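You operate a simulated robot arm through the tools that you are given. There is no shell and no other tool.

The job below is to be done with a simulated robot arm. You get a single attempt, and the scene is never put back.

Task
Free the jib hook from the test weight, run it high and fully in.
Fine: yellow slide down again, speed on fast; hook over head height before the hoist runs in to the column end.

It is judged by the outcome, as a careful person would: the job done as asked, and still so three seconds after it is handed in. It fails if anything else is knocked over, pushed out of place, dropped, spilled or broken.

Robot
A 6-joint arm with a two-finger parallel gripper, fixed in place. Base frame: the origin is at the foot of the arm, x ahead of it, y to its left, z up. Units: m, degrees, N and s.
Its first joint turns from -115.0 to 115.0 degrees. Payload 3.43 kg.
The TCP is the grasp point between the finger pads, 0.034 m short of the fingertips. In the tool frame z runs along the fingers and y along their closing line. Largest opening 0.128 m; finger width 0.024, thickness 0.012; the body of the gripper, 0.048 by 0.13 m, starts 0.096 m behind the TCP.
Orientation is that of the tool frame in the base frame, as a unit quaternion [x, y, z, w]. With the fingers straight down and closing along the base's y, the tool's x points along the base's -x, its y along +y and its z along -z.

Tools
- The arm moves only by the tool step_arm. Its argument "moves" is a list of rows, each an object of numbers (a shift or turn left out is 0, a gripper value left out holds the last): "dx", "dy", "dz": the shift along the base's x, y, z in m; "wx", "wy", "wz": the turn, a rotation vector about the base's x, y, z in degrees; "claw": the opening, from 0 (shut) to 1 (fully open). In form: [{"dx": .., "dy": .., "dz": .., "wx": .., "wy": .., "wz": .., "claw": ..}, ...]. A call has 1 to 20 rows; each row is the pose to reach, as a shift and turn from the pose commanded when the call began. A row lasts 0.2 s, in which the tool goes at most 0.05 m and 8.6 degrees; a call with a longer step from one row to the next is refused whole, and so is a gripper value outside its range. Where a pose cannot be reached the arm comes as near as it can. A force on the tool above 40 N (or 10 N above the force at the start of the call, whichever is more), or a blocked arm, ends the call early, and 0.2 s more pass. Each finger travels about 0.153 m/s and halts on what it meets, pressing with about 25 N; the grip force reading is that of the motor and also rises with nothing between the fingers. The clock runs only during rows and for 0.2 s after the last one: add rows that repeat a pose to give the fingers time. It gives the time, the measured TCP pose, the force on the tool (base axes), the opening and the grip force at its end, in the units of the frame above (readings bear some noise), with the torque about the TCP (base axes, N m) and any sound that the robot's microphone picked up.
- Cameras (640 x 400 px; columns grow to the right, rows downward): "scene" is fixed at [0.0509, -0.6485, 1.8785]; the picture's right is [0.80, -0.60, 0.00], its down [-0.38, -0.52, -0.77] and it looks along [0.46, 0.61, -0.64] (base axes); focal length 328 px, centre (320, 200). "wrist" rides on the gripper at [0.076, -0.011, -0.16] in the tool frame; the picture's right is [0.15, 0.99, 0.00], its down [-0.88, 0.13, -0.46] and it looks along [-0.45, 0.07, 0.89] (tool axes); focal length 234 px, centre (320, 200). There is no depth. A picture from a camera that has moved, and an enlarged one, comes with that camera's place and axes in the base frame and with its lens.
- grab_frame(camera): a new picture of that camera. It takes no simulated time.
- raise_lower(by): slides the trunk up (or, below 0, down) by that many m; the arm rides with it, the base frame stays. It gives what a move gives, with no picture.
- inspect(camera, box): a new picture of the part [left, top, right, bottom] of that camera's present view, enlarged. It takes no simulated time.
- close_job(): hands the job in; it is judged then, once.

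Places have to be worked out from the pictures, the camera data and where the tool is seen. Open the gripper and draw the arm clear of the work before you hand the job in, unless the task says otherwise.

The tools are called after "Call:" by a JSON object that holds its "method" and its "body". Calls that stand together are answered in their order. step_arm: Moves the arm, as the interface text tells. Its arguments: {"type":"object","properties":{"moves":{"type":"array"}},"required":["moves"]} The other tools are called the same way: raise_lower (by) slides the trunk up or down; grab_frame (camera) takes a picture; inspect (camera, box) takes an enlarged picture of a part of a camera's view; close_job () hands the job in.

At the start:

```text
clock: 0.0
position: [0.3558, 0.1195, 1.3928]
tcp_rot: [0.0, 1.0, 0.0, 0.0]
contact_force: [-0.5, 0.7, 0.1]
wrist_torque: [0.0, -0.01, 0.02]
opening: 0.128
gripper_force: 0.0
trunk travel left (down, up): [-0.925, 0.065]
```

scene: 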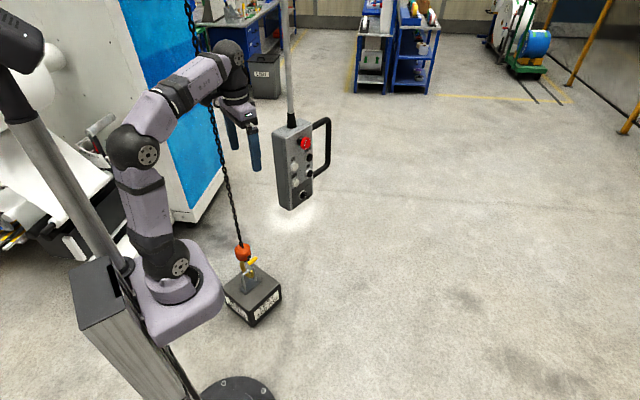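
wrist: 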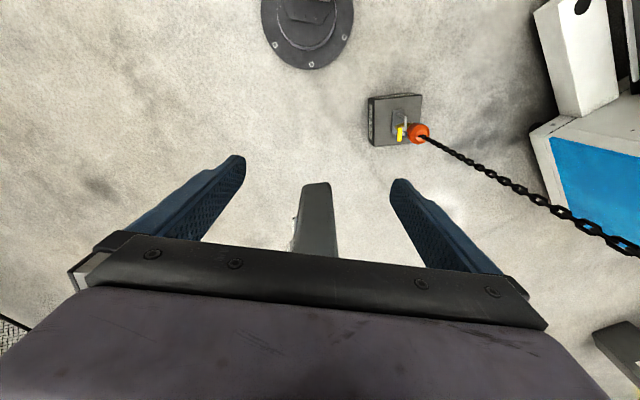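

I'll start by looking closer at the pendant, the hook and weight, and the rest of the scene.

Call:
{"method": "inspect", "body": {"camera": "scene", "box": [250, 90, 350, 220]}}

Call:
{"method": "inspect", "body": {"camera": "scene", "box": [200, 220, 300, 340]}}

Call:
{"method": "inspect", "body": {"camera": "wrist", "box": [340, 70, 480, 170]}}

Call:
{"method": "inspect", "body": {"camera": "scene", "box": [100, 0, 320, 140]}}

```text
3.08 times, centred on (300, 155) of scene
camera zoom: at [0.0509, -0.6485, 1.8785], right [0.8, -0.6, 0.0], down [-0.38, -0.52, -0.77], along [0.46, 0.61, -0.64], focal length 1008 px, centre (382, 338)
```

zoom: 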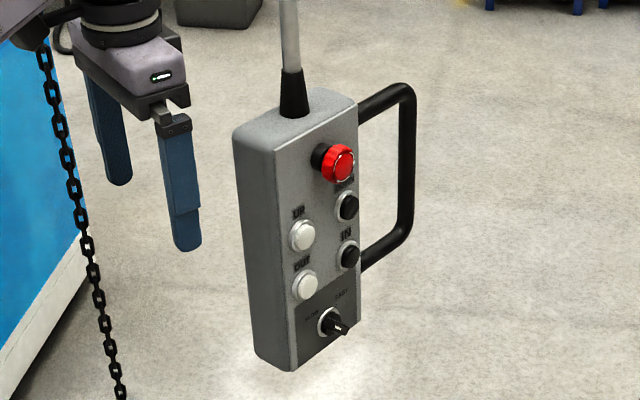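

```text
3.33 times, centred on (250, 280) of scene
camera zoom: at [0.0509, -0.6485, 1.8785], right [0.8, -0.6, 0.0], down [-0.38, -0.52, -0.77], along [0.46, 0.61, -0.64], focal length 1092 px, centre (553, -67)
```

zoom: 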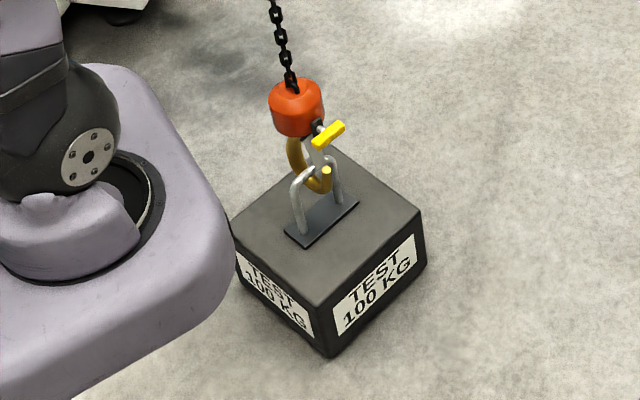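

```text
4.00 times, centred on (410, 120) of wrist
camera zoom: at [0.2785, 0.1086, 1.553], right [-0.15, 0.99, 0.0], down [0.88, 0.13, 0.46], along [0.45, 0.07, -0.89], focal length 937 px, centre (-40, 520)
```

zoom: 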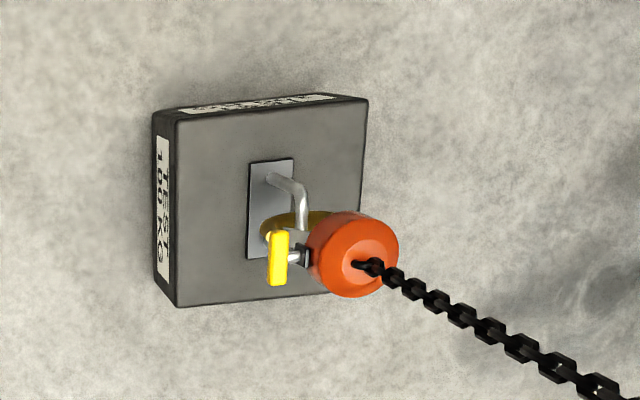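

```text
2.86 times, centred on (210, 70) of scene
camera zoom: at [0.0509, -0.6485, 1.8785], right [0.8, -0.6, 0.0], down [-0.38, -0.52, -0.77], along [0.46, 0.61, -0.64], focal length 936 px, centre (634, 571)
```

zoom: 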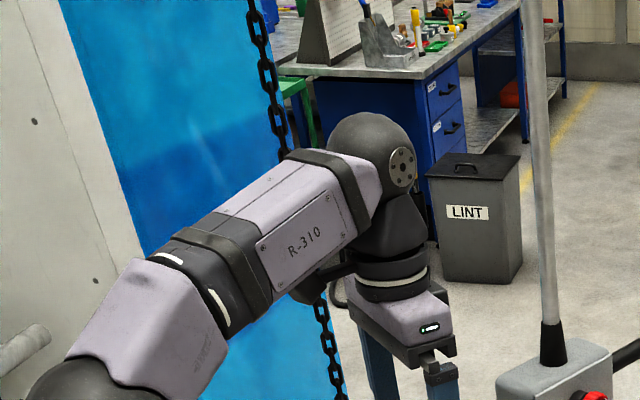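

The pendant seems to hang at about (0.53, 0.12, 1.2), facing -y, and the weight sits on the floor near (0.42, 0.55). I'll zoom in further on the pendant controls and the hook.

Call:
{"method": "inspect", "body": {"camera": "scene", "box": [285, 130, 325, 205]}}

Call:
{"method": "inspect", "body": {"camera": "scene", "box": [228, 236, 272, 294]}}

Call:
{"method": "inspect", "body": {"camera": "wrist", "box": [385, 100, 445, 150]}}

Call:
{"method": "inspect", "body": {"camera": "wrist", "box": [280, 160, 360, 270]}}

```text
5.33 times, centred on (305, 168) of scene
camera zoom: at [0.0509, -0.6485, 1.8785], right [0.8, -0.6, 0.0], down [-0.38, -0.52, -0.77], along [0.46, 0.61, -0.64], focal length 1747 px, centre (400, 373)
```

zoom: 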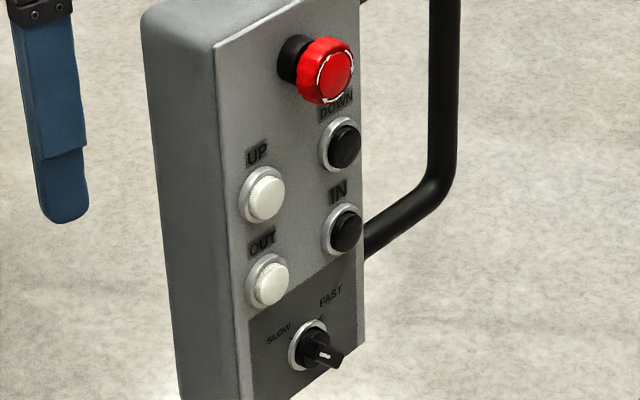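

```text
6.90 times, centred on (250, 265) of scene
camera zoom: at [0.0509, -0.6485, 1.8785], right [0.8, -0.6, 0.0], down [-0.38, -0.52, -0.77], along [0.46, 0.61, -0.64], focal length 2259 px, centre (803, -248)
```

zoom: 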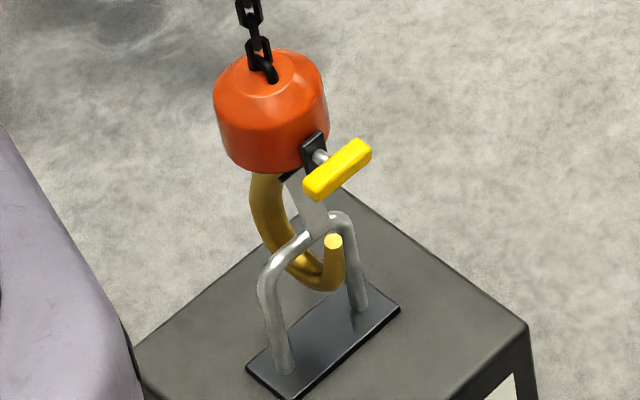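

```text
8.00 times, centred on (415, 125) of wrist
camera zoom: at [0.2785, 0.1086, 1.553], right [-0.15, 0.99, 0.0], down [0.88, 0.13, 0.46], along [0.45, 0.07, -0.89], focal length 1873 px, centre (-440, 800)
```

zoom: 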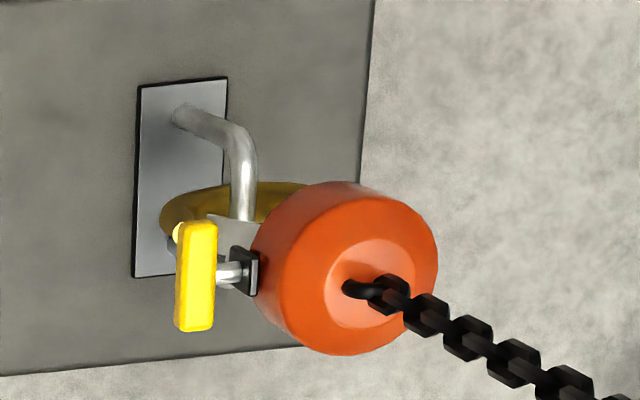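

```text
3.64 times, centred on (320, 215) of wrist
camera zoom: at [0.2785, 0.1086, 1.553], right [-0.15, 0.99, 0.0], down [0.88, 0.13, 0.46], along [0.45, 0.07, -0.89], focal length 852 px, centre (320, 146)
```

zoom: 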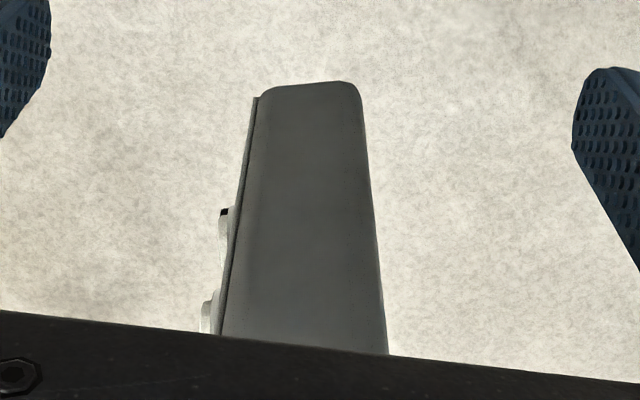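

The hook is closed by a grey latch tied to the yellow T-handle, which slides in a slot in the orange block. I'll pull back a little and turn the tool to point along +y, with the fingers closing vertically, so the wrist camera can see the pendant face and the jib surroundings.

Call:
{"method": "step_arm", "body": {"moves": [{"dy": -0.012, "wx": 8.2}, {"dy": -0.024, "wx": 16.4}, {"dy": -0.036, "wx": 24.6}, {"dy": -0.048, "wx": 32.8}, {"dy": -0.06, "wx": 41}, {"dy": -0.072, "wx": 49.2}, {"dy": -0.084, "wx": 57.4}, {"dy": -0.096, "wx": 65.6}, {"dy": -0.108, "wx": 73.8}, {"dy": -0.12, "wx": 82}, {"dy": -0.12, "wx": 90}, {"dy": -0.12, "wx": 90}]}}

```text
clock: 2.6
position: [0.3763, 0.0477, 1.3639]
tcp_rot: [0.002, 0.708, 0.707, 0.001]
contact_force: [-0.7, 0.4, 0.2]
wrist_torque: [0.0, 0.01, -0.02]
opening: 0.128
gripper_force: 0.1
out of reach, approached as far as the arm can: row 9, 10, 11, 12
trunk travel left (down, up): [-0.925, 0.065]
```

Call:
{"method": "grab_frame", "body": {"camera": "wrist"}}

Call:
{"method": "grab_frame", "body": {"camera": "scene"}}

```text
taken
camera wrist: at [0.299, -0.1111, 1.3527], right [-0.15, 0.0, 0.99], down [0.88, -0.46, 0.13], along [0.45, 0.89, 0.07], focal length 234 px, centre (320, 200)
```

wrist: 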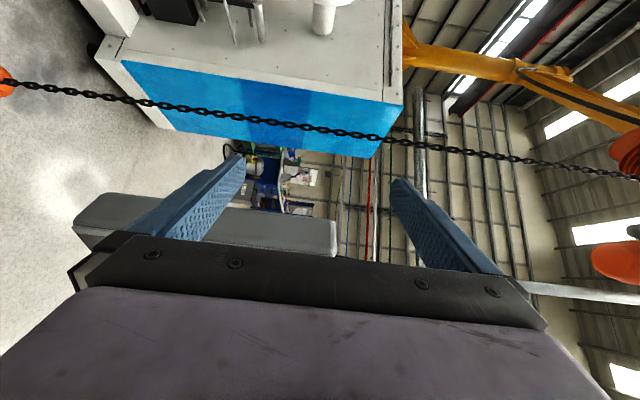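

```text
taken
```

scene: 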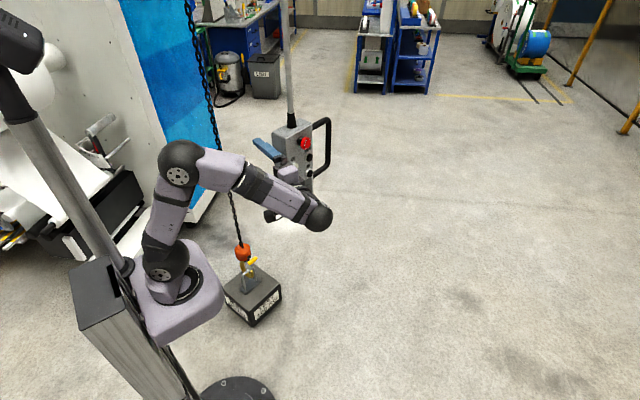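

The jib beam runs from above the hook toward +y (IN) behind the blue machine, and the pendant lies just beyond the fingers. I'll enlarge the pendant, hook and jib in this wrist view to fix their places.

Call:
{"method": "inspect", "body": {"camera": "wrist", "box": [60, 140, 350, 270]}}

Call:
{"method": "inspect", "body": {"camera": "wrist", "box": [380, 0, 640, 300]}}

Call:
{"method": "inspect", "body": {"camera": "scene", "box": [230, 100, 350, 250]}}

```text
2.21 times, centred on (205, 205) of wrist
camera zoom: at [0.299, -0.1111, 1.3527], right [-0.15, 0.0, 0.99], down [0.88, -0.46, 0.13], along [0.45, 0.89, 0.07], focal length 517 px, centre (574, 189)
```

zoom: 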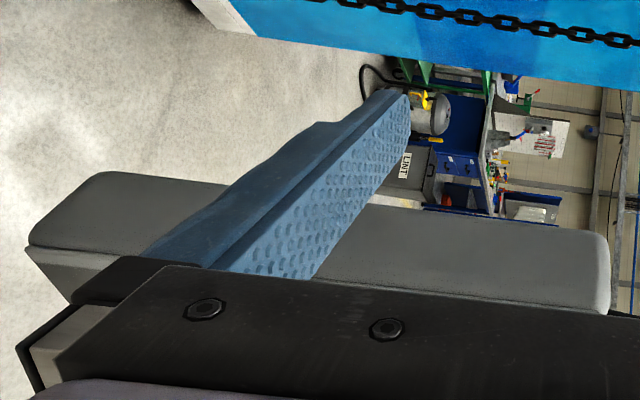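

```text
1.33 times, centred on (510, 150) of wrist
camera zoom: at [0.299, -0.1111, 1.3527], right [-0.15, 0.0, 0.99], down [0.88, -0.46, 0.13], along [0.45, 0.89, 0.07], focal length 312 px, centre (67, 267)
```

zoom: 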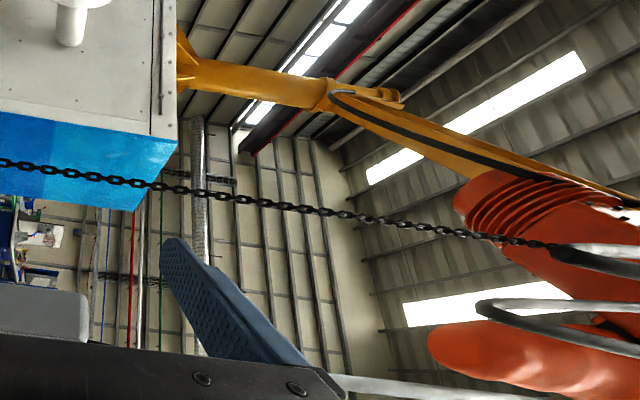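

```text
2.67 times, centred on (290, 175) of scene
camera zoom: at [0.0509, -0.6485, 1.8785], right [0.8, -0.6, 0.0], down [-0.38, -0.52, -0.77], along [0.46, 0.61, -0.64], focal length 874 px, centre (400, 267)
```

zoom: 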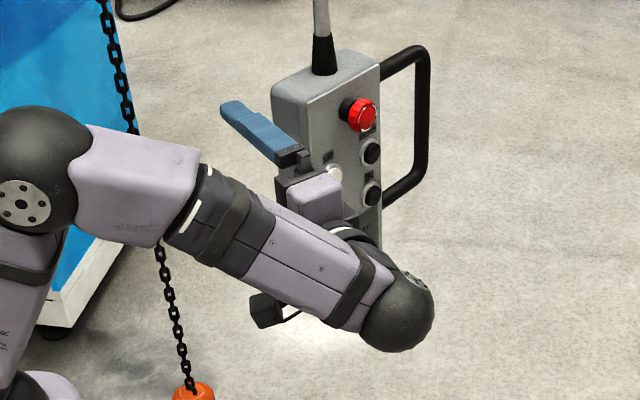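

The pendant front's left edge is near (0.485, 0.10), spanning z 1.11–1.40. UP and OUT are at x≈0.51, DOWN and IN at x≈0.577, and the knob is near (0.543, 0.096, 1.157). I'll lower the trunk now (the hand clears the pendant by about 9 cm) to study the hook before touching anything.

Call:
{"method": "raise_lower", "body": {"by": -0.6}}

Call:
{"method": "grab_frame", "body": {"camera": "scene"}}

Call:
{"method": "grab_frame", "body": {"camera": "wrist"}}

```text
refused: -0.6 is not a number from -0.4 to 0.4
```

```text
taken
```

scene: 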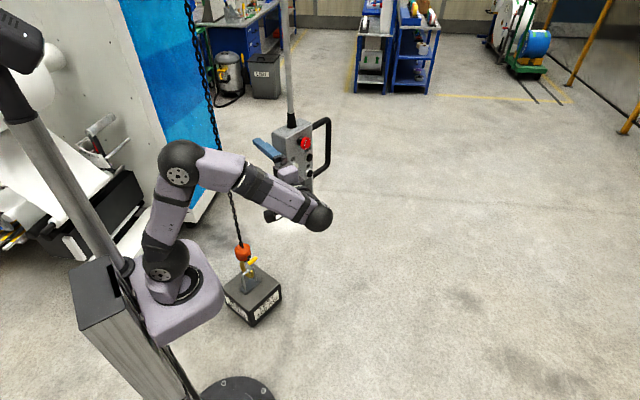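

```text
taken
camera wrist: at [0.299, -0.1111, 1.3527], right [-0.15, 0.0, 0.99], down [0.88, -0.46, 0.13], along [0.45, 0.89, 0.07], focal length 234 px, centre (320, 200)
```

wrist: 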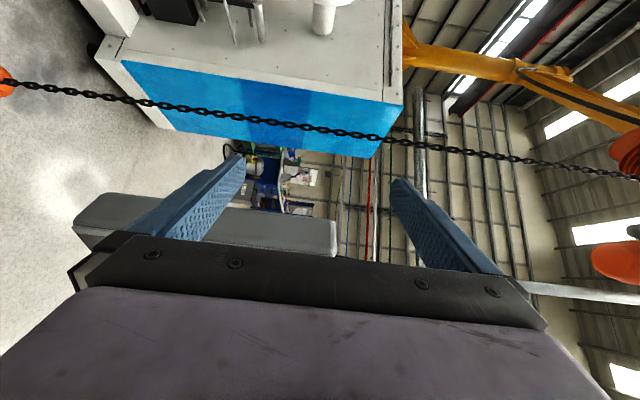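

Trunk travel is limited to 0.4 m per call, so I'll lower it by 0.4 m.

Call:
{"method": "raise_lower", "body": {"by": -0.4}}

```text
clock: 6.4
position: [0.3772, 0.0476, 0.9639]
tcp_rot: [0.0, 0.708, 0.707, 0.001]
contact_force: [0.4, -0.2, -0.9]
wrist_torque: [0.04, 0.0, -0.01]
opening: 0.1282
gripper_force: 0.1
trunk travel left (down, up): [-0.525, 0.465]
```

The readings are clean. I'll lower another 0.3 m and then look.

Call:
{"method": "raise_lower", "body": {"by": -0.3}}

Call:
{"method": "grab_frame", "body": {"camera": "scene"}}

Call:
{"method": "grab_frame", "body": {"camera": "wrist"}}

```text
clock: 9.4
position: [0.3762, 0.0472, 0.6632]
tcp_rot: [0.001, 0.708, 0.707, 0.001]
contact_force: [0.5, 0.0, 0.2]
wrist_torque: [-0.01, 0.02, -0.03]
opening: 0.1279
gripper_force: 0.2
trunk travel left (down, up): [-0.225, 0.765]
```

```text
taken
```

scene: 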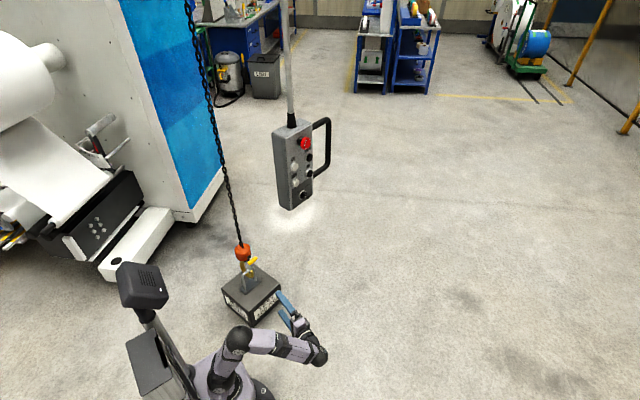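

```text
taken
camera wrist: at [0.2993, -0.111, 0.653], right [-0.15, 0.0, 0.99], down [0.88, -0.46, 0.13], along [0.45, 0.89, 0.07], focal length 234 px, centre (320, 200)
```

wrist: 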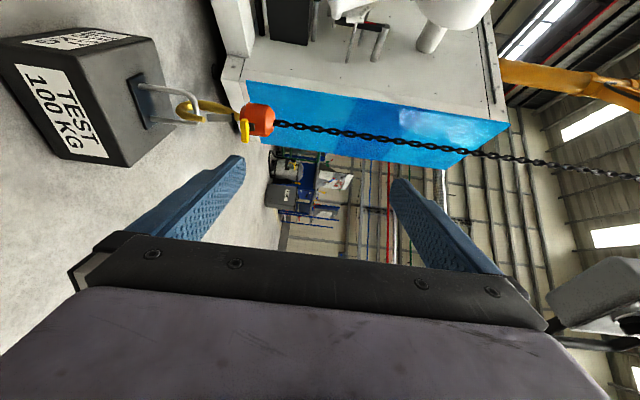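

Call:
{"method": "inspect", "body": {"camera": "wrist", "box": [100, 60, 300, 180]}}

Call:
{"method": "inspect", "body": {"camera": "wrist", "box": [170, 80, 290, 155]}}

```text
3.20 times, centred on (200, 120) of wrist
camera zoom: at [0.2993, -0.111, 0.653], right [-0.15, 0.0, 0.99], down [0.88, -0.46, 0.13], along [0.45, 0.89, 0.07], focal length 749 px, centre (704, 456)
```

zoom: 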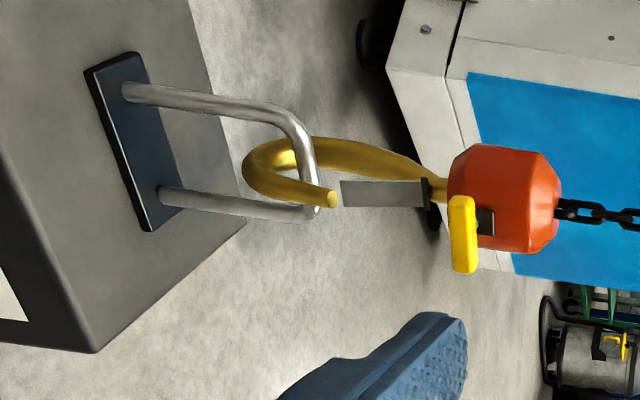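

```text
5.33 times, centred on (230, 118) of wrist
camera zoom: at [0.2993, -0.111, 0.653], right [-0.15, 0.0, 0.99], down [0.88, -0.46, 0.13], along [0.45, 0.89, 0.07], focal length 1249 px, centre (800, 640)
```

zoom: 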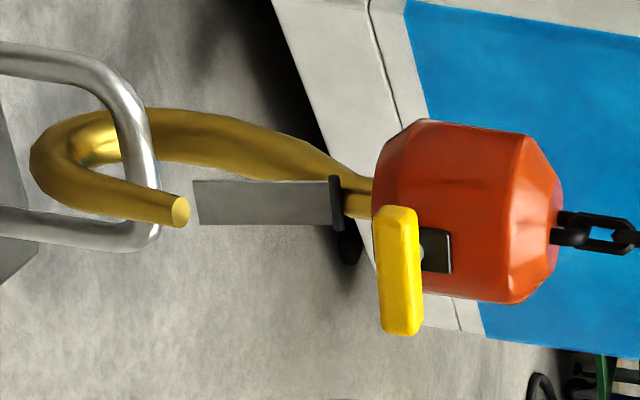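

Readings are quiet and the view is clear: the bail bar sits inside the hook with the tip about 2–3 cm above it. The hook has to be lowered about 5–6 cm before it can slide out toward +y, with the block at about (0.427, 0.56, 0.50) and the handle at about (0.444, 0.483, 0.488). I'll go back up to the pendant, staying below its bottom edge first.

Call:
{"method": "raise_lower", "body": {"by": 0.3}}

Call:
{"method": "step_arm", "body": {"moves": [{"dx": 0.03, "dy": -0.01, "claw": 0.5}, {"dx": 0.06, "dy": -0.03, "claw": 0}, {"dx": 0.09, "dy": -0.05}, {"dx": 0.12, "dy": -0.07}, {"dx": 0.15, "dy": -0.09}, {"dx": 0.15, "dy": -0.09}]}}

```text
clock: 12.4
position: [0.3767, 0.0478, 0.9628]
tcp_rot: [0.001, 0.708, 0.706, 0.0]
contact_force: [-0.1, -0.4, -0.9]
wrist_torque: [-0.01, 0.0, 0.03]
opening: 0.1281
gripper_force: 0.1
trunk travel left (down, up): [-0.525, 0.465]
```

```text
clock: 13.8
position: [0.5339, 0.0024, 0.9492]
tcp_rot: [0.004, 0.708, 0.706, 0.004]
contact_force: [-1.0, 0.2, -1.1]
wrist_torque: [0.0, -0.03, 0.04]
opening: 0.0001
gripper_force: 25.3
out of reach, approached as far as the arm can: row 2, 3, 4, 5, 6
trunk travel left (down, up): [-0.525, 0.465]
```

The TCP is at (0.534, 0.002), with the tips about 5–6 cm short of the pendant face. I'll raise to knob height and look.

Call:
{"method": "raise_lower", "body": {"by": 0.2}}

Call:
{"method": "grab_frame", "body": {"camera": "wrist"}}

Call:
{"method": "grab_frame", "body": {"camera": "scene"}}

```text
clock: 16.0
position: [0.5341, 0.0029, 1.1502]
tcp_rot: [0.004, 0.708, 0.706, 0.004]
contact_force: [-0.3, -0.2, 0.4]
wrist_torque: [0.0, 0.01, 0.0]
opening: 0.0
gripper_force: 25.5
trunk travel left (down, up): [-0.725, 0.265]
```

```text
taken
camera wrist: at [0.4559, -0.1557, 1.1403], right [-0.15, 0.01, 0.99], down [0.88, -0.46, 0.13], along [0.46, 0.89, 0.06], focal length 234 px, centre (320, 200)
```

wrist: 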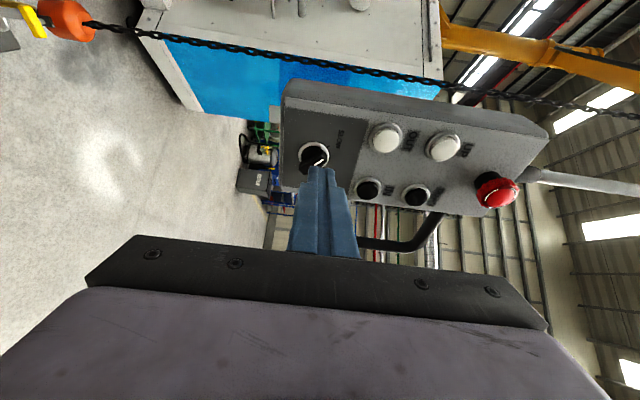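

```text
taken
```

scene: 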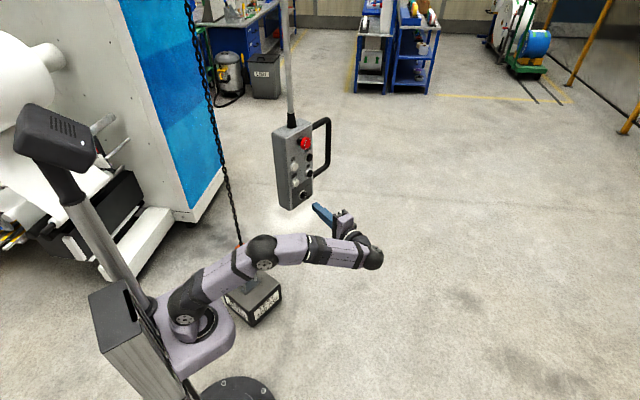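

Now the whole pendant face is visible, so I'll zoom in on the buttons and the knob.

Call:
{"method": "inspect", "body": {"camera": "wrist", "box": [270, 70, 560, 250]}}

Call:
{"method": "inspect", "body": {"camera": "wrist", "box": [270, 100, 390, 190]}}

Call:
{"method": "inspect", "body": {"camera": "scene", "box": [288, 170, 328, 210]}}

```text
2.21 times, centred on (415, 160) of wrist
camera zoom: at [0.4559, -0.1557, 1.1403], right [-0.15, 0.01, 0.99], down [0.88, -0.46, 0.13], along [0.46, 0.89, 0.06], focal length 517 px, centre (110, 288)
```

zoom: 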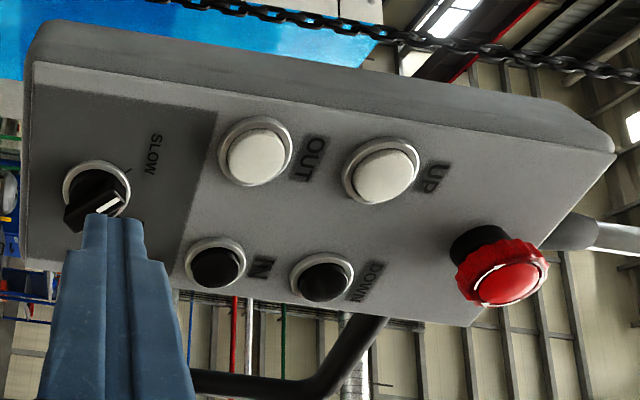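

```text
4.44 times, centred on (330, 145) of wrist
camera zoom: at [0.4559, -0.1557, 1.1403], right [-0.15, 0.01, 0.99], down [0.88, -0.46, 0.13], along [0.46, 0.89, 0.06], focal length 1041 px, centre (276, 444)
```

zoom: 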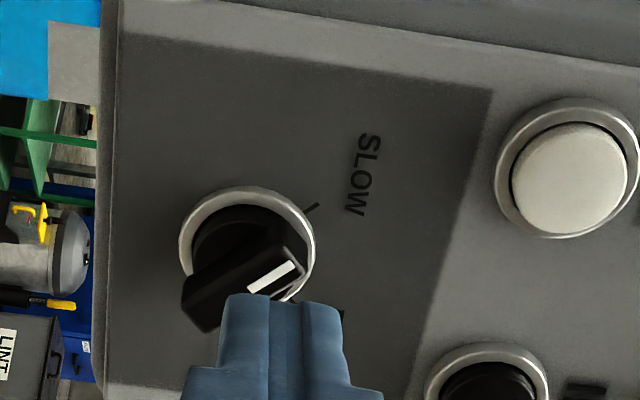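

```text
10.00 times, centred on (308, 190) of scene
camera zoom: at [0.0509, -0.6485, 1.8785], right [0.8, -0.6, 0.0], down [-0.38, -0.52, -0.77], along [0.46, 0.61, -0.64], focal length 3276 px, centre (440, 300)
```

zoom: 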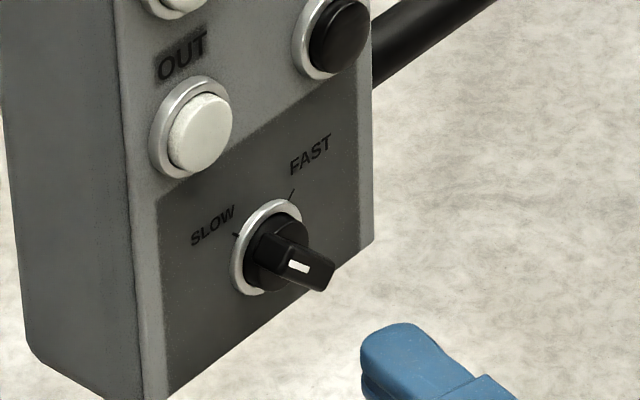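

The knob points to SLOW. DOWN is triangulated at about (0.579, 0.119, 1.284), IN at about (0.580, 0.120, 1.217) and UP at about (0.509, 0.102, 1.284). I'll raise the trunk 0.13 m and line the closed tips up in front of DOWN.

Call:
{"method": "raise_lower", "body": {"by": 0.13}}

Call:
{"method": "step_arm", "body": {"moves": [{"dx": 0.023, "dy": 0.01}, {"dx": 0.045, "dy": 0.03, "dz": 0.004}, {"dx": 0.045, "dy": 0.045, "dz": 0.004}, {"dx": 0.045, "dy": 0.045, "dz": 0.004}]}}

Call:
{"method": "grab_frame", "body": {"camera": "wrist"}}

Call:
{"method": "inspect", "body": {"camera": "scene", "box": [260, 110, 360, 220]}}

```text
clock: 17.6
position: [0.5342, 0.0039, 1.2811]
tcp_rot: [0.004, 0.709, 0.706, 0.004]
contact_force: [-0.6, 0.2, -0.4]
wrist_torque: [0.01, -0.03, -0.02]
opening: 0.0
gripper_force: 24.8
trunk travel left (down, up): [-0.855, 0.135]
```

```text
clock: 18.6
position: [0.5787, 0.0488, 1.2847]
tcp_rot: [0.003, 0.708, 0.706, 0.004]
contact_force: [0.0, 0.2, 1.0]
wrist_torque: [-0.02, -0.02, 0.02]
opening: 0.0
gripper_force: 24.8
trunk travel left (down, up): [-0.855, 0.135]
```

```text
taken
camera wrist: at [0.501, -0.1108, 1.2746], right [-0.15, 0.01, 0.99], down [0.88, -0.46, 0.13], along [0.46, 0.89, 0.06], focal length 234 px, centre (320, 200)
```

wrist: 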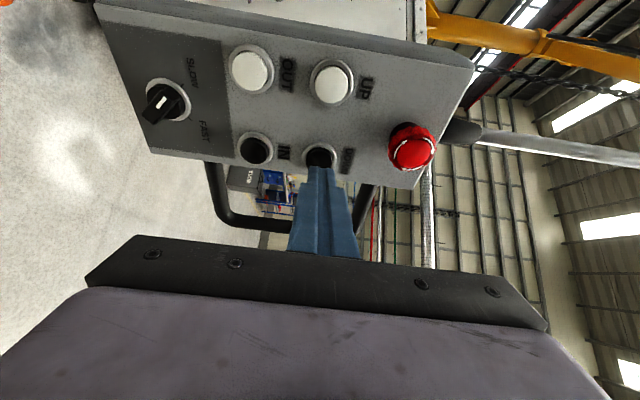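

```text
3.64 times, centred on (310, 165) of scene
camera zoom: at [0.0509, -0.6485, 1.8785], right [0.8, -0.6, 0.0], down [-0.38, -0.52, -0.77], along [0.46, 0.61, -0.64], focal length 1191 px, centre (356, 327)
```

zoom: 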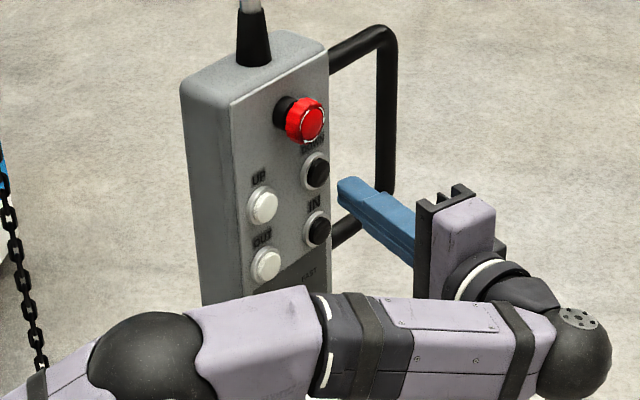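

DOWN is nearly straight ahead, and the tips need about 7 mm less x. I'll correct that and move to just short of the button.

Call:
{"method": "step_arm", "body": {"moves": [{"dx": -0.007, "dy": 0.01}, {"dx": -0.007, "dy": 0.02}, {"dx": -0.007, "dy": 0.025}, {"dx": -0.007, "dy": 0.025}]}}

Call:
{"method": "inspect", "body": {"camera": "wrist", "box": [220, 100, 420, 240]}}

Call:
{"method": "inspect", "body": {"camera": "scene", "box": [280, 130, 340, 190]}}

```text
clock: 19.6
position: [0.5727, 0.0729, 1.2841]
tcp_rot: [0.004, 0.709, 0.706, 0.004]
contact_force: [0.3, -0.3, -0.9]
wrist_torque: [0.01, 0.0, 0.01]
opening: 0.0
gripper_force: 25.0
trunk travel left (down, up): [-0.855, 0.135]
```

```text
2.86 times, centred on (320, 170) of wrist
camera zoom: at [0.4938, -0.0859, 1.2746], right [-0.15, 0.01, 0.99], down [0.88, -0.46, 0.13], along [0.46, 0.89, 0.06], focal length 669 px, centre (320, 286)
```

zoom: 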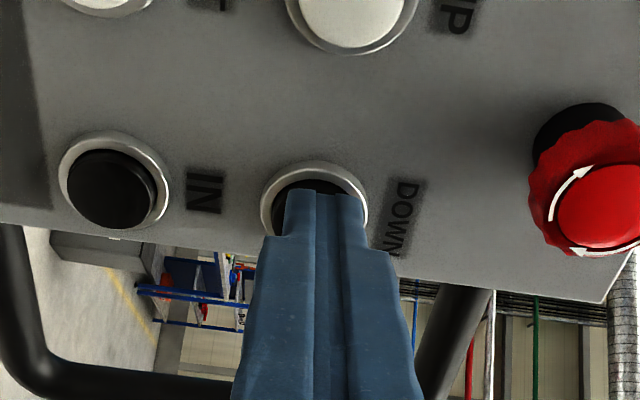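

```text
6.67 times, centred on (310, 160) of scene
camera zoom: at [0.0509, -0.6485, 1.8785], right [0.8, -0.6, 0.0], down [-0.38, -0.52, -0.77], along [0.46, 0.61, -0.64], focal length 2184 px, centre (387, 467)
```

zoom: 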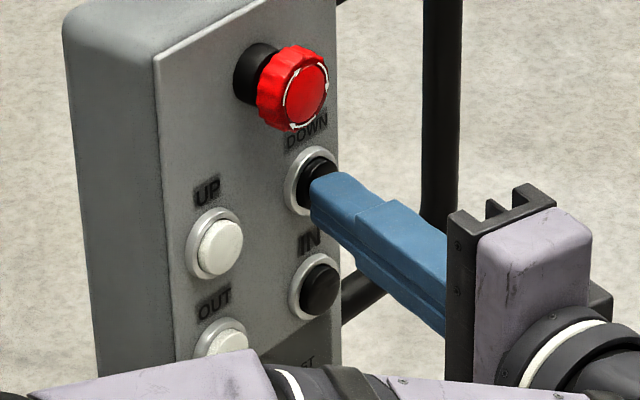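

The tips sit right in front of the DOWN cap. I'll ease in a few millimetres while watching force and sound.

Call:
{"method": "step_arm", "body": {"moves": [{"dy": 0.004}, {"dy": 0.008}, {"dy": 0.008}]}}

Call:
{"method": "inspect", "body": {"camera": "scene", "box": [228, 236, 272, 294]}}

```text
clock: 20.4
position: [0.5708, 0.0795, 1.285]
tcp_rot: [0.004, 0.709, 0.705, 0.004]
contact_force: [-2.2, -4.5, -0.1]
wrist_torque: [-0.05, -0.03, 0.07]
opening: 0.0001
gripper_force: 25.3
trunk travel left (down, up): [-0.855, 0.135]
heard: click
```

```text
6.90 times, centred on (250, 265) of scene
camera zoom: at [0.0509, -0.6485, 1.8785], right [0.8, -0.6, 0.0], down [-0.38, -0.52, -0.77], along [0.46, 0.61, -0.64], focal length 2259 px, centre (803, -248)
```

zoom: 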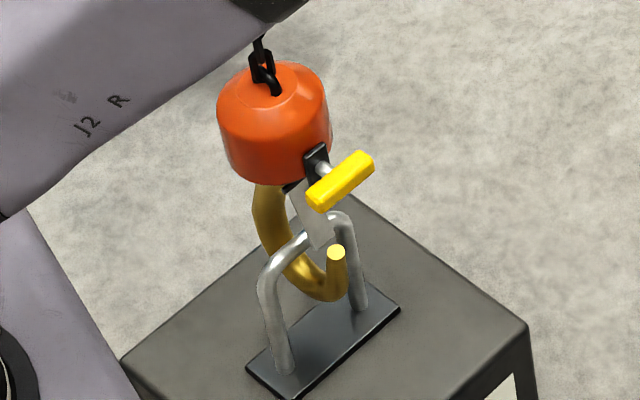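

The button clicked and the hook dropped about 1.3 cm, so the hoist works in slow. I'll hold about 0.6 s more, then back off and check.

Call:
{"method": "step_arm", "body": {"moves": [{"dy": 0.0}, {"dy": 0.0}, {"dy": 0.0}, {"dy": -0.025}, {"dy": -0.025}]}}

Call:
{"method": "inspect", "body": {"camera": "scene", "box": [228, 236, 272, 294]}}

Call:
{"method": "grab_frame", "body": {"camera": "scene"}}

```text
clock: 21.6
position: [0.5712, 0.0569, 1.284]
tcp_rot: [0.003, 0.709, 0.705, 0.003]
contact_force: [0.6, 0.3, 0.9]
wrist_torque: [0.01, 0.04, -0.01]
opening: 0.0001
gripper_force: 25.4
trunk travel left (down, up): [-0.855, 0.135]
```

```text
6.90 times, centred on (250, 265) of scene
camera zoom: at [0.0509, -0.6485, 1.8785], right [0.8, -0.6, 0.0], down [-0.38, -0.52, -0.77], along [0.46, 0.61, -0.64], focal length 2259 px, centre (803, -248)
```

zoom: 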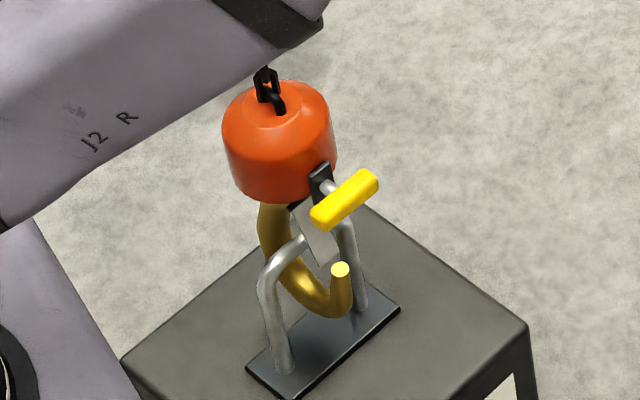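

```text
taken
```

scene: 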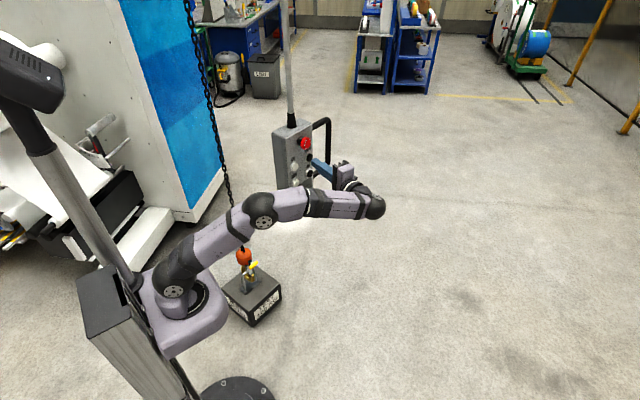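

The hook is down about 3.2 cm, at roughly 4 cm/s. I'll press about 0.6 s more so the tip drops below the bail bar.

Call:
{"method": "step_arm", "body": {"moves": [{"dy": 0.018}, {"dy": 0.025}, {"dy": 0.025}, {"dy": 0.025}, {"dy": 0.0}, {"dy": -0.02}, {"dy": -0.02}]}}

Call:
{"method": "inspect", "body": {"camera": "scene", "box": [228, 236, 272, 294]}}

```text
clock: 23.2
position: [0.5724, 0.0358, 1.2853]
tcp_rot: [0.004, 0.708, 0.706, 0.004]
contact_force: [0.0, 0.3, -0.1]
wrist_torque: [-0.01, 0.02, 0.02]
opening: 0.0
gripper_force: 24.6
trunk travel left (down, up): [-0.855, 0.135]
heard: click
```

```text
6.90 times, centred on (250, 265) of scene
camera zoom: at [0.0509, -0.6485, 1.8785], right [0.8, -0.6, 0.0], down [-0.38, -0.52, -0.77], along [0.46, 0.61, -0.64], focal length 2259 px, centre (803, -248)
```

zoom: 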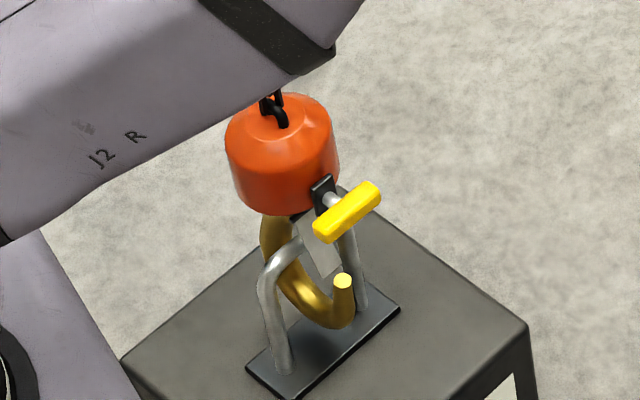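

Total lowering is about 4.6 cm. I'll back off, drop the trunk and go look at the hook closely.

Call:
{"method": "step_arm", "body": {"moves": [{"dx": -0.02, "dy": -0.02}, {"dx": -0.04, "dy": -0.03}, {"dx": -0.04, "dy": -0.03}]}}

Call:
{"method": "raise_lower", "body": {"by": -0.4}}

Call:
{"method": "raise_lower", "body": {"by": -0.35}}

Call:
{"method": "grab_frame", "body": {"camera": "scene"}}

Call:
{"method": "grab_frame", "body": {"camera": "wrist"}}

```text
clock: 24.0
position: [0.5316, 0.007, 1.2854]
tcp_rot: [0.003, 0.708, 0.706, 0.004]
contact_force: [-0.4, 0.8, 0.1]
wrist_torque: [-0.03, 0.0, 0.02]
opening: 0.0
gripper_force: 24.5
trunk travel left (down, up): [-0.855, 0.135]
```

```text
clock: 27.8
position: [0.532, 0.0055, 0.8836]
tcp_rot: [0.004, 0.709, 0.705, 0.003]
contact_force: [-0.8, 0.5, -0.2]
wrist_torque: [0.01, 0.02, -0.01]
opening: 0.0001
gripper_force: 25.2
trunk travel left (down, up): [-0.455, 0.535]
```

```text
clock: 31.2
position: [0.5318, 0.0067, 0.5345]
tcp_rot: [0.004, 0.708, 0.706, 0.004]
contact_force: [0.5, 0.3, 0.0]
wrist_torque: [0.03, -0.03, 0.02]
opening: 0.0
gripper_force: 25.0
trunk travel left (down, up): [-0.105, 0.885]
```

```text
taken
```

scene: 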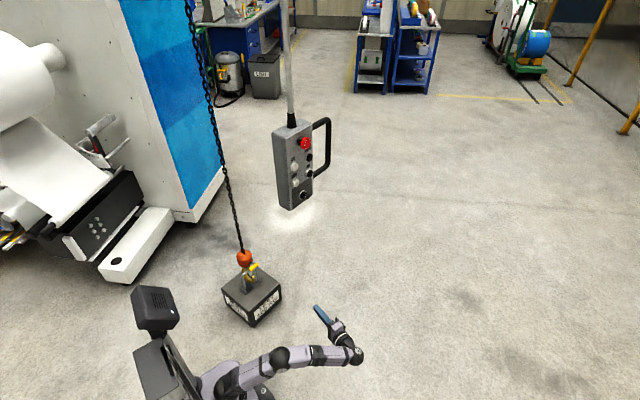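

```text
taken
camera wrist: at [0.4536, -0.1525, 0.5244], right [-0.15, 0.01, 0.99], down [0.88, -0.46, 0.13], along [0.46, 0.89, 0.06], focal length 234 px, centre (320, 200)
```

wrist: 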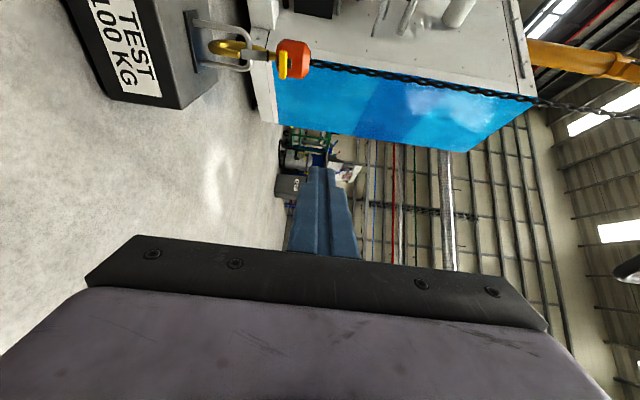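

Everything is clear. I'll open the gripper moderately and move to a viewing pose in front of the hook.

Call:
{"method": "step_arm", "body": {"moves": [{"dx": -0.01, "dy": 0.045, "dz": -0.01, "claw": 0.6}, {"dx": -0.02, "dy": 0.09, "dz": -0.02}, {"dx": -0.04, "dy": 0.13, "dz": -0.04}, {"dx": -0.055, "dy": 0.17, "dz": -0.055}, {"dx": -0.07, "dy": 0.21, "dz": -0.07}, {"dx": -0.08, "dy": 0.25, "dz": -0.08}, {"dx": -0.085, "dy": 0.29, "dz": -0.085}, {"dx": -0.085, "dy": 0.29, "dz": -0.085}]}}

Call:
{"method": "grab_frame", "body": {"camera": "wrist"}}

Call:
{"method": "grab_frame", "body": {"camera": "scene"}}

```text
clock: 33.0
position: [0.4458, 0.2943, 0.4497]
tcp_rot: [0.004, 0.709, 0.706, 0.003]
contact_force: [0.8, -0.8, 0.7]
wrist_torque: [0.02, -0.01, -0.03]
opening: 0.0767
gripper_force: 0.1
trunk travel left (down, up): [-0.105, 0.885]
```

```text
taken
camera wrist: at [0.3678, 0.1375, 0.4391], right [-0.15, 0.01, 0.99], down [0.88, -0.46, 0.13], along [0.46, 0.89, 0.06], focal length 234 px, centre (320, 200)
```

wrist: 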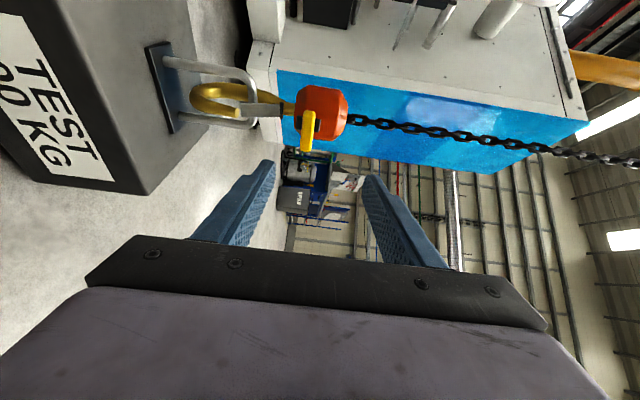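

```text
taken
```

scene: 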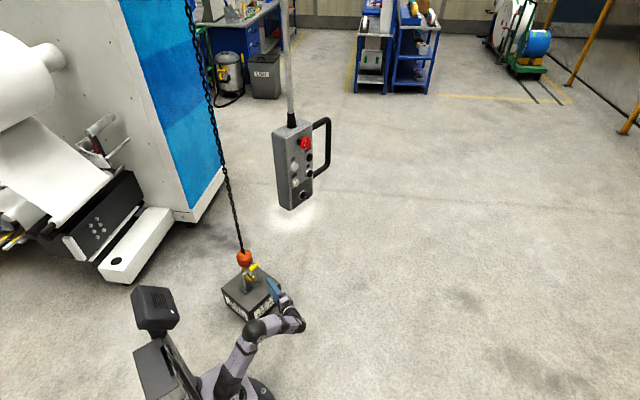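

Call:
{"method": "inspect", "body": {"camera": "wrist", "box": [140, 30, 360, 170]}}

Call:
{"method": "inspect", "body": {"camera": "wrist", "box": [270, 70, 370, 160]}}

Call:
{"method": "inspect", "body": {"camera": "scene", "box": [225, 240, 295, 310]}}

```text
2.86 times, centred on (250, 100) of wrist
camera zoom: at [0.3678, 0.1375, 0.4391], right [-0.15, 0.01, 0.99], down [0.88, -0.46, 0.13], along [0.46, 0.89, 0.06], focal length 669 px, centre (520, 486)
```

zoom: 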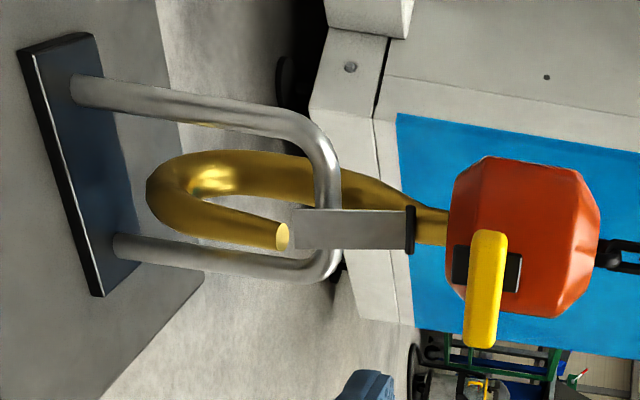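

```text
4.44 times, centred on (320, 115) of wrist
camera zoom: at [0.3678, 0.1375, 0.4391], right [-0.15, 0.01, 0.99], down [0.88, -0.46, 0.13], along [0.46, 0.89, 0.06], focal length 1041 px, centre (320, 578)
```

zoom: 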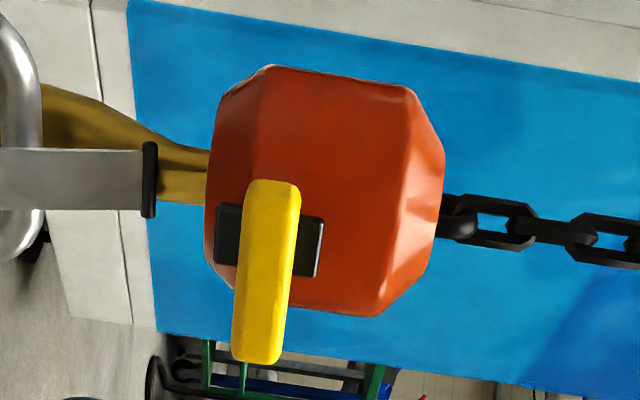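

```text
5.71 times, centred on (260, 275) of scene
camera zoom: at [0.0509, -0.6485, 1.8785], right [0.8, -0.6, 0.0], down [-0.38, -0.52, -0.77], along [0.46, 0.61, -0.64], focal length 1872 px, centre (663, -229)
```

zoom: 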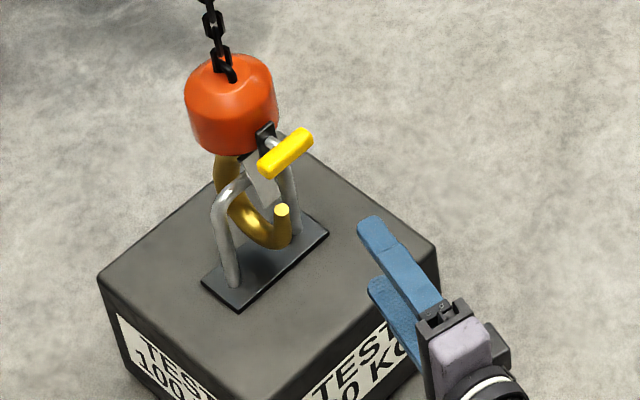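

The tip top (~0.313) is now just below the bar's underside (~0.319), with the bowl still about 3 cm above the plate. The handle is at about (0.445, 0.486, 0.429), so I'll approach it with the open fingers above and below.

Call:
{"method": "step_arm", "body": {"moves": [{"dy": 0.03, "dz": -0.01}, {"dy": 0.06, "dz": -0.02}, {"dy": 0.09, "dz": -0.021}, {"dy": 0.12, "dz": -0.021}, {"dy": 0.135, "dz": -0.021}, {"dy": 0.135, "dz": -0.021}]}}

Call:
{"method": "inspect", "body": {"camera": "wrist", "box": [160, 40, 480, 240]}}

Call:
{"method": "inspect", "body": {"camera": "scene", "box": [225, 240, 295, 310]}}

```text
clock: 34.4
position: [0.4462, 0.4317, 0.4299]
tcp_rot: [0.004, 0.708, 0.706, 0.005]
contact_force: [-0.6, 0.4, -0.2]
wrist_torque: [-0.04, -0.01, 0.03]
opening: 0.0766
gripper_force: 0.0
trunk travel left (down, up): [-0.105, 0.885]
```

```text
2.00 times, centred on (320, 140) of wrist
camera zoom: at [0.3682, 0.2727, 0.4192], right [-0.15, 0.01, 0.99], down [0.88, -0.46, 0.13], along [0.46, 0.89, 0.06], focal length 468 px, centre (320, 320)
```

zoom: 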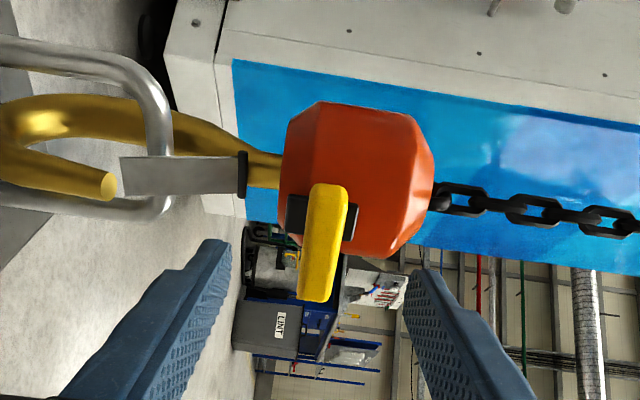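

```text
5.71 times, centred on (260, 275) of scene
camera zoom: at [0.0509, -0.6485, 1.8785], right [0.8, -0.6, 0.0], down [-0.38, -0.52, -0.77], along [0.46, 0.61, -0.64], focal length 1872 px, centre (663, -229)
```

zoom: 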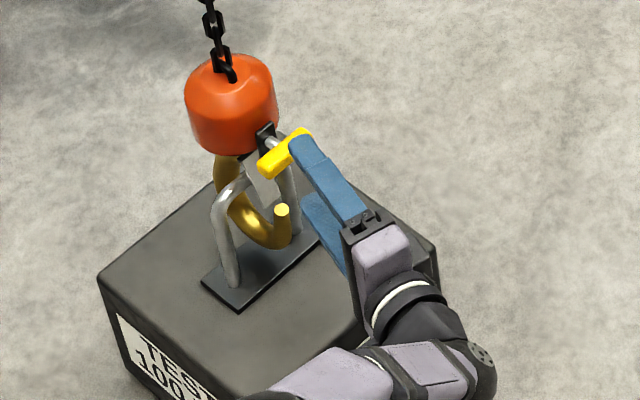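

Alignment is good, with the handle centred between the fingers. I'll advance so the pads straddle the bar and close on it.

Call:
{"method": "step_arm", "body": {"moves": [{"dx": -0.003, "dy": 0.015}, {"dx": -0.005, "dy": 0.03}, {"dx": -0.005, "dy": 0.037}, {"dx": -0.005, "dy": 0.037}]}}

Call:
{"method": "inspect", "body": {"camera": "wrist", "box": [160, 40, 480, 240]}}

Call:
{"method": "inspect", "body": {"camera": "scene", "box": [225, 240, 295, 310]}}

```text
clock: 35.4
position: [0.4427, 0.4685, 0.4291]
tcp_rot: [0.003, 0.708, 0.706, 0.003]
contact_force: [-0.7, -0.4, 0.0]
wrist_torque: [0.04, -0.01, 0.01]
opening: 0.0765
gripper_force: 0.1
trunk travel left (down, up): [-0.105, 0.885]
```

```text
2.00 times, centred on (320, 140) of wrist
camera zoom: at [0.3637, 0.3103, 0.4185], right [-0.15, 0.01, 0.99], down [0.88, -0.46, 0.13], along [0.46, 0.89, 0.06], focal length 468 px, centre (320, 320)
```

zoom: 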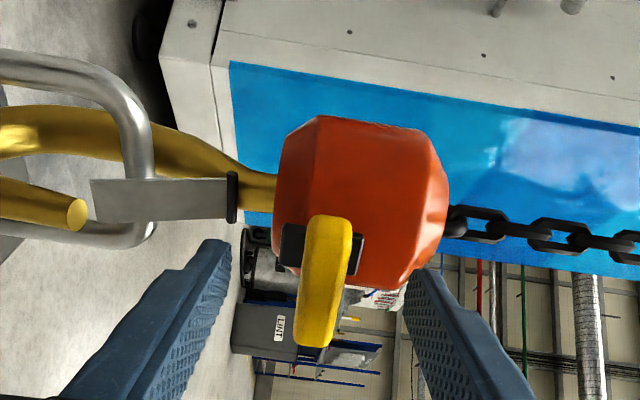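

```text
5.71 times, centred on (260, 275) of scene
camera zoom: at [0.0509, -0.6485, 1.8785], right [0.8, -0.6, 0.0], down [-0.38, -0.52, -0.77], along [0.46, 0.61, -0.64], focal length 1872 px, centre (663, -229)
```

zoom: 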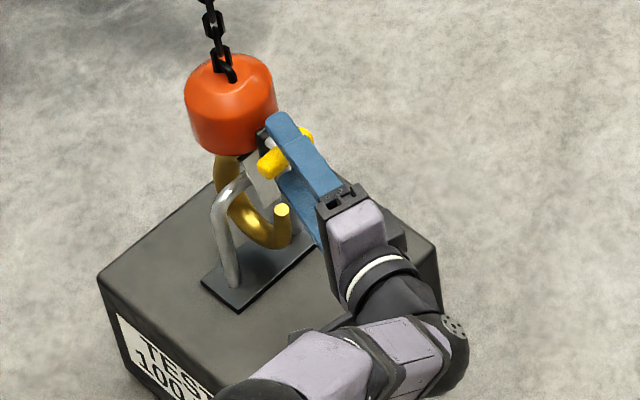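

The bar is between the pads. Closing now.

Call:
{"method": "step_arm", "body": {"moves": [{"claw": 0.3}, {"claw": 0.1}, {"claw": 0.1}, {"claw": 0.0}, {"claw": 0.0}]}}

Call:
{"method": "inspect", "body": {"camera": "wrist", "box": [160, 40, 480, 240]}}

Call:
{"method": "inspect", "body": {"camera": "scene", "box": [225, 240, 295, 310]}}

```text
clock: 36.6
position: [0.4412, 0.4693, 0.4279]
tcp_rot: [0.003, 0.708, 0.706, 0.004]
contact_force: [0.0, 0.4, 0.6]
wrist_torque: [0.13, -0.03, 0.02]
opening: 0.0172
gripper_force: 45.1
trunk travel left (down, up): [-0.105, 0.885]
```

```text
2.00 times, centred on (320, 140) of wrist
camera zoom: at [0.3637, 0.3101, 0.4186], right [-0.15, 0.01, 0.99], down [0.88, -0.46, 0.13], along [0.46, 0.89, 0.06], focal length 468 px, centre (320, 320)
```

zoom: 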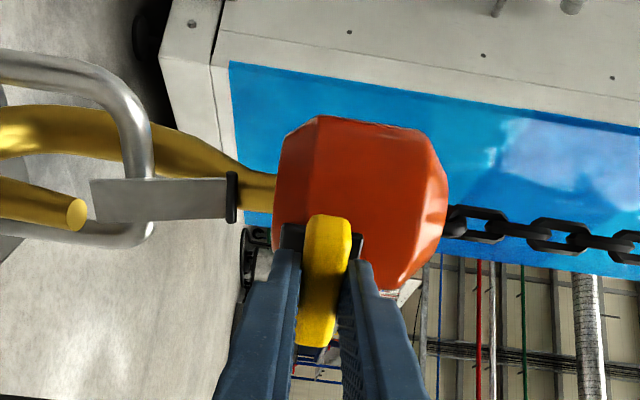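

```text
5.71 times, centred on (260, 275) of scene
camera zoom: at [0.0509, -0.6485, 1.8785], right [0.8, -0.6, 0.0], down [-0.38, -0.52, -0.77], along [0.46, 0.61, -0.64], focal length 1872 px, centre (663, -229)
```

zoom: 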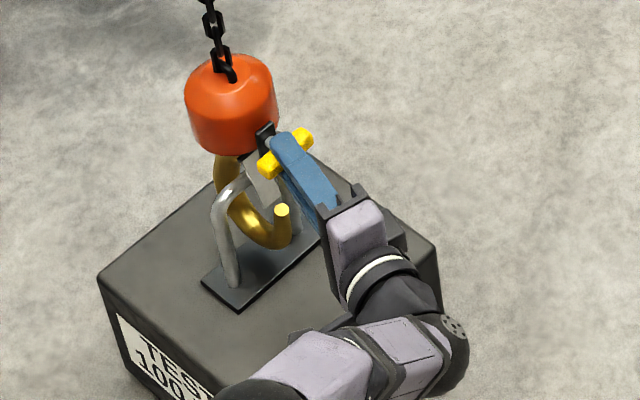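

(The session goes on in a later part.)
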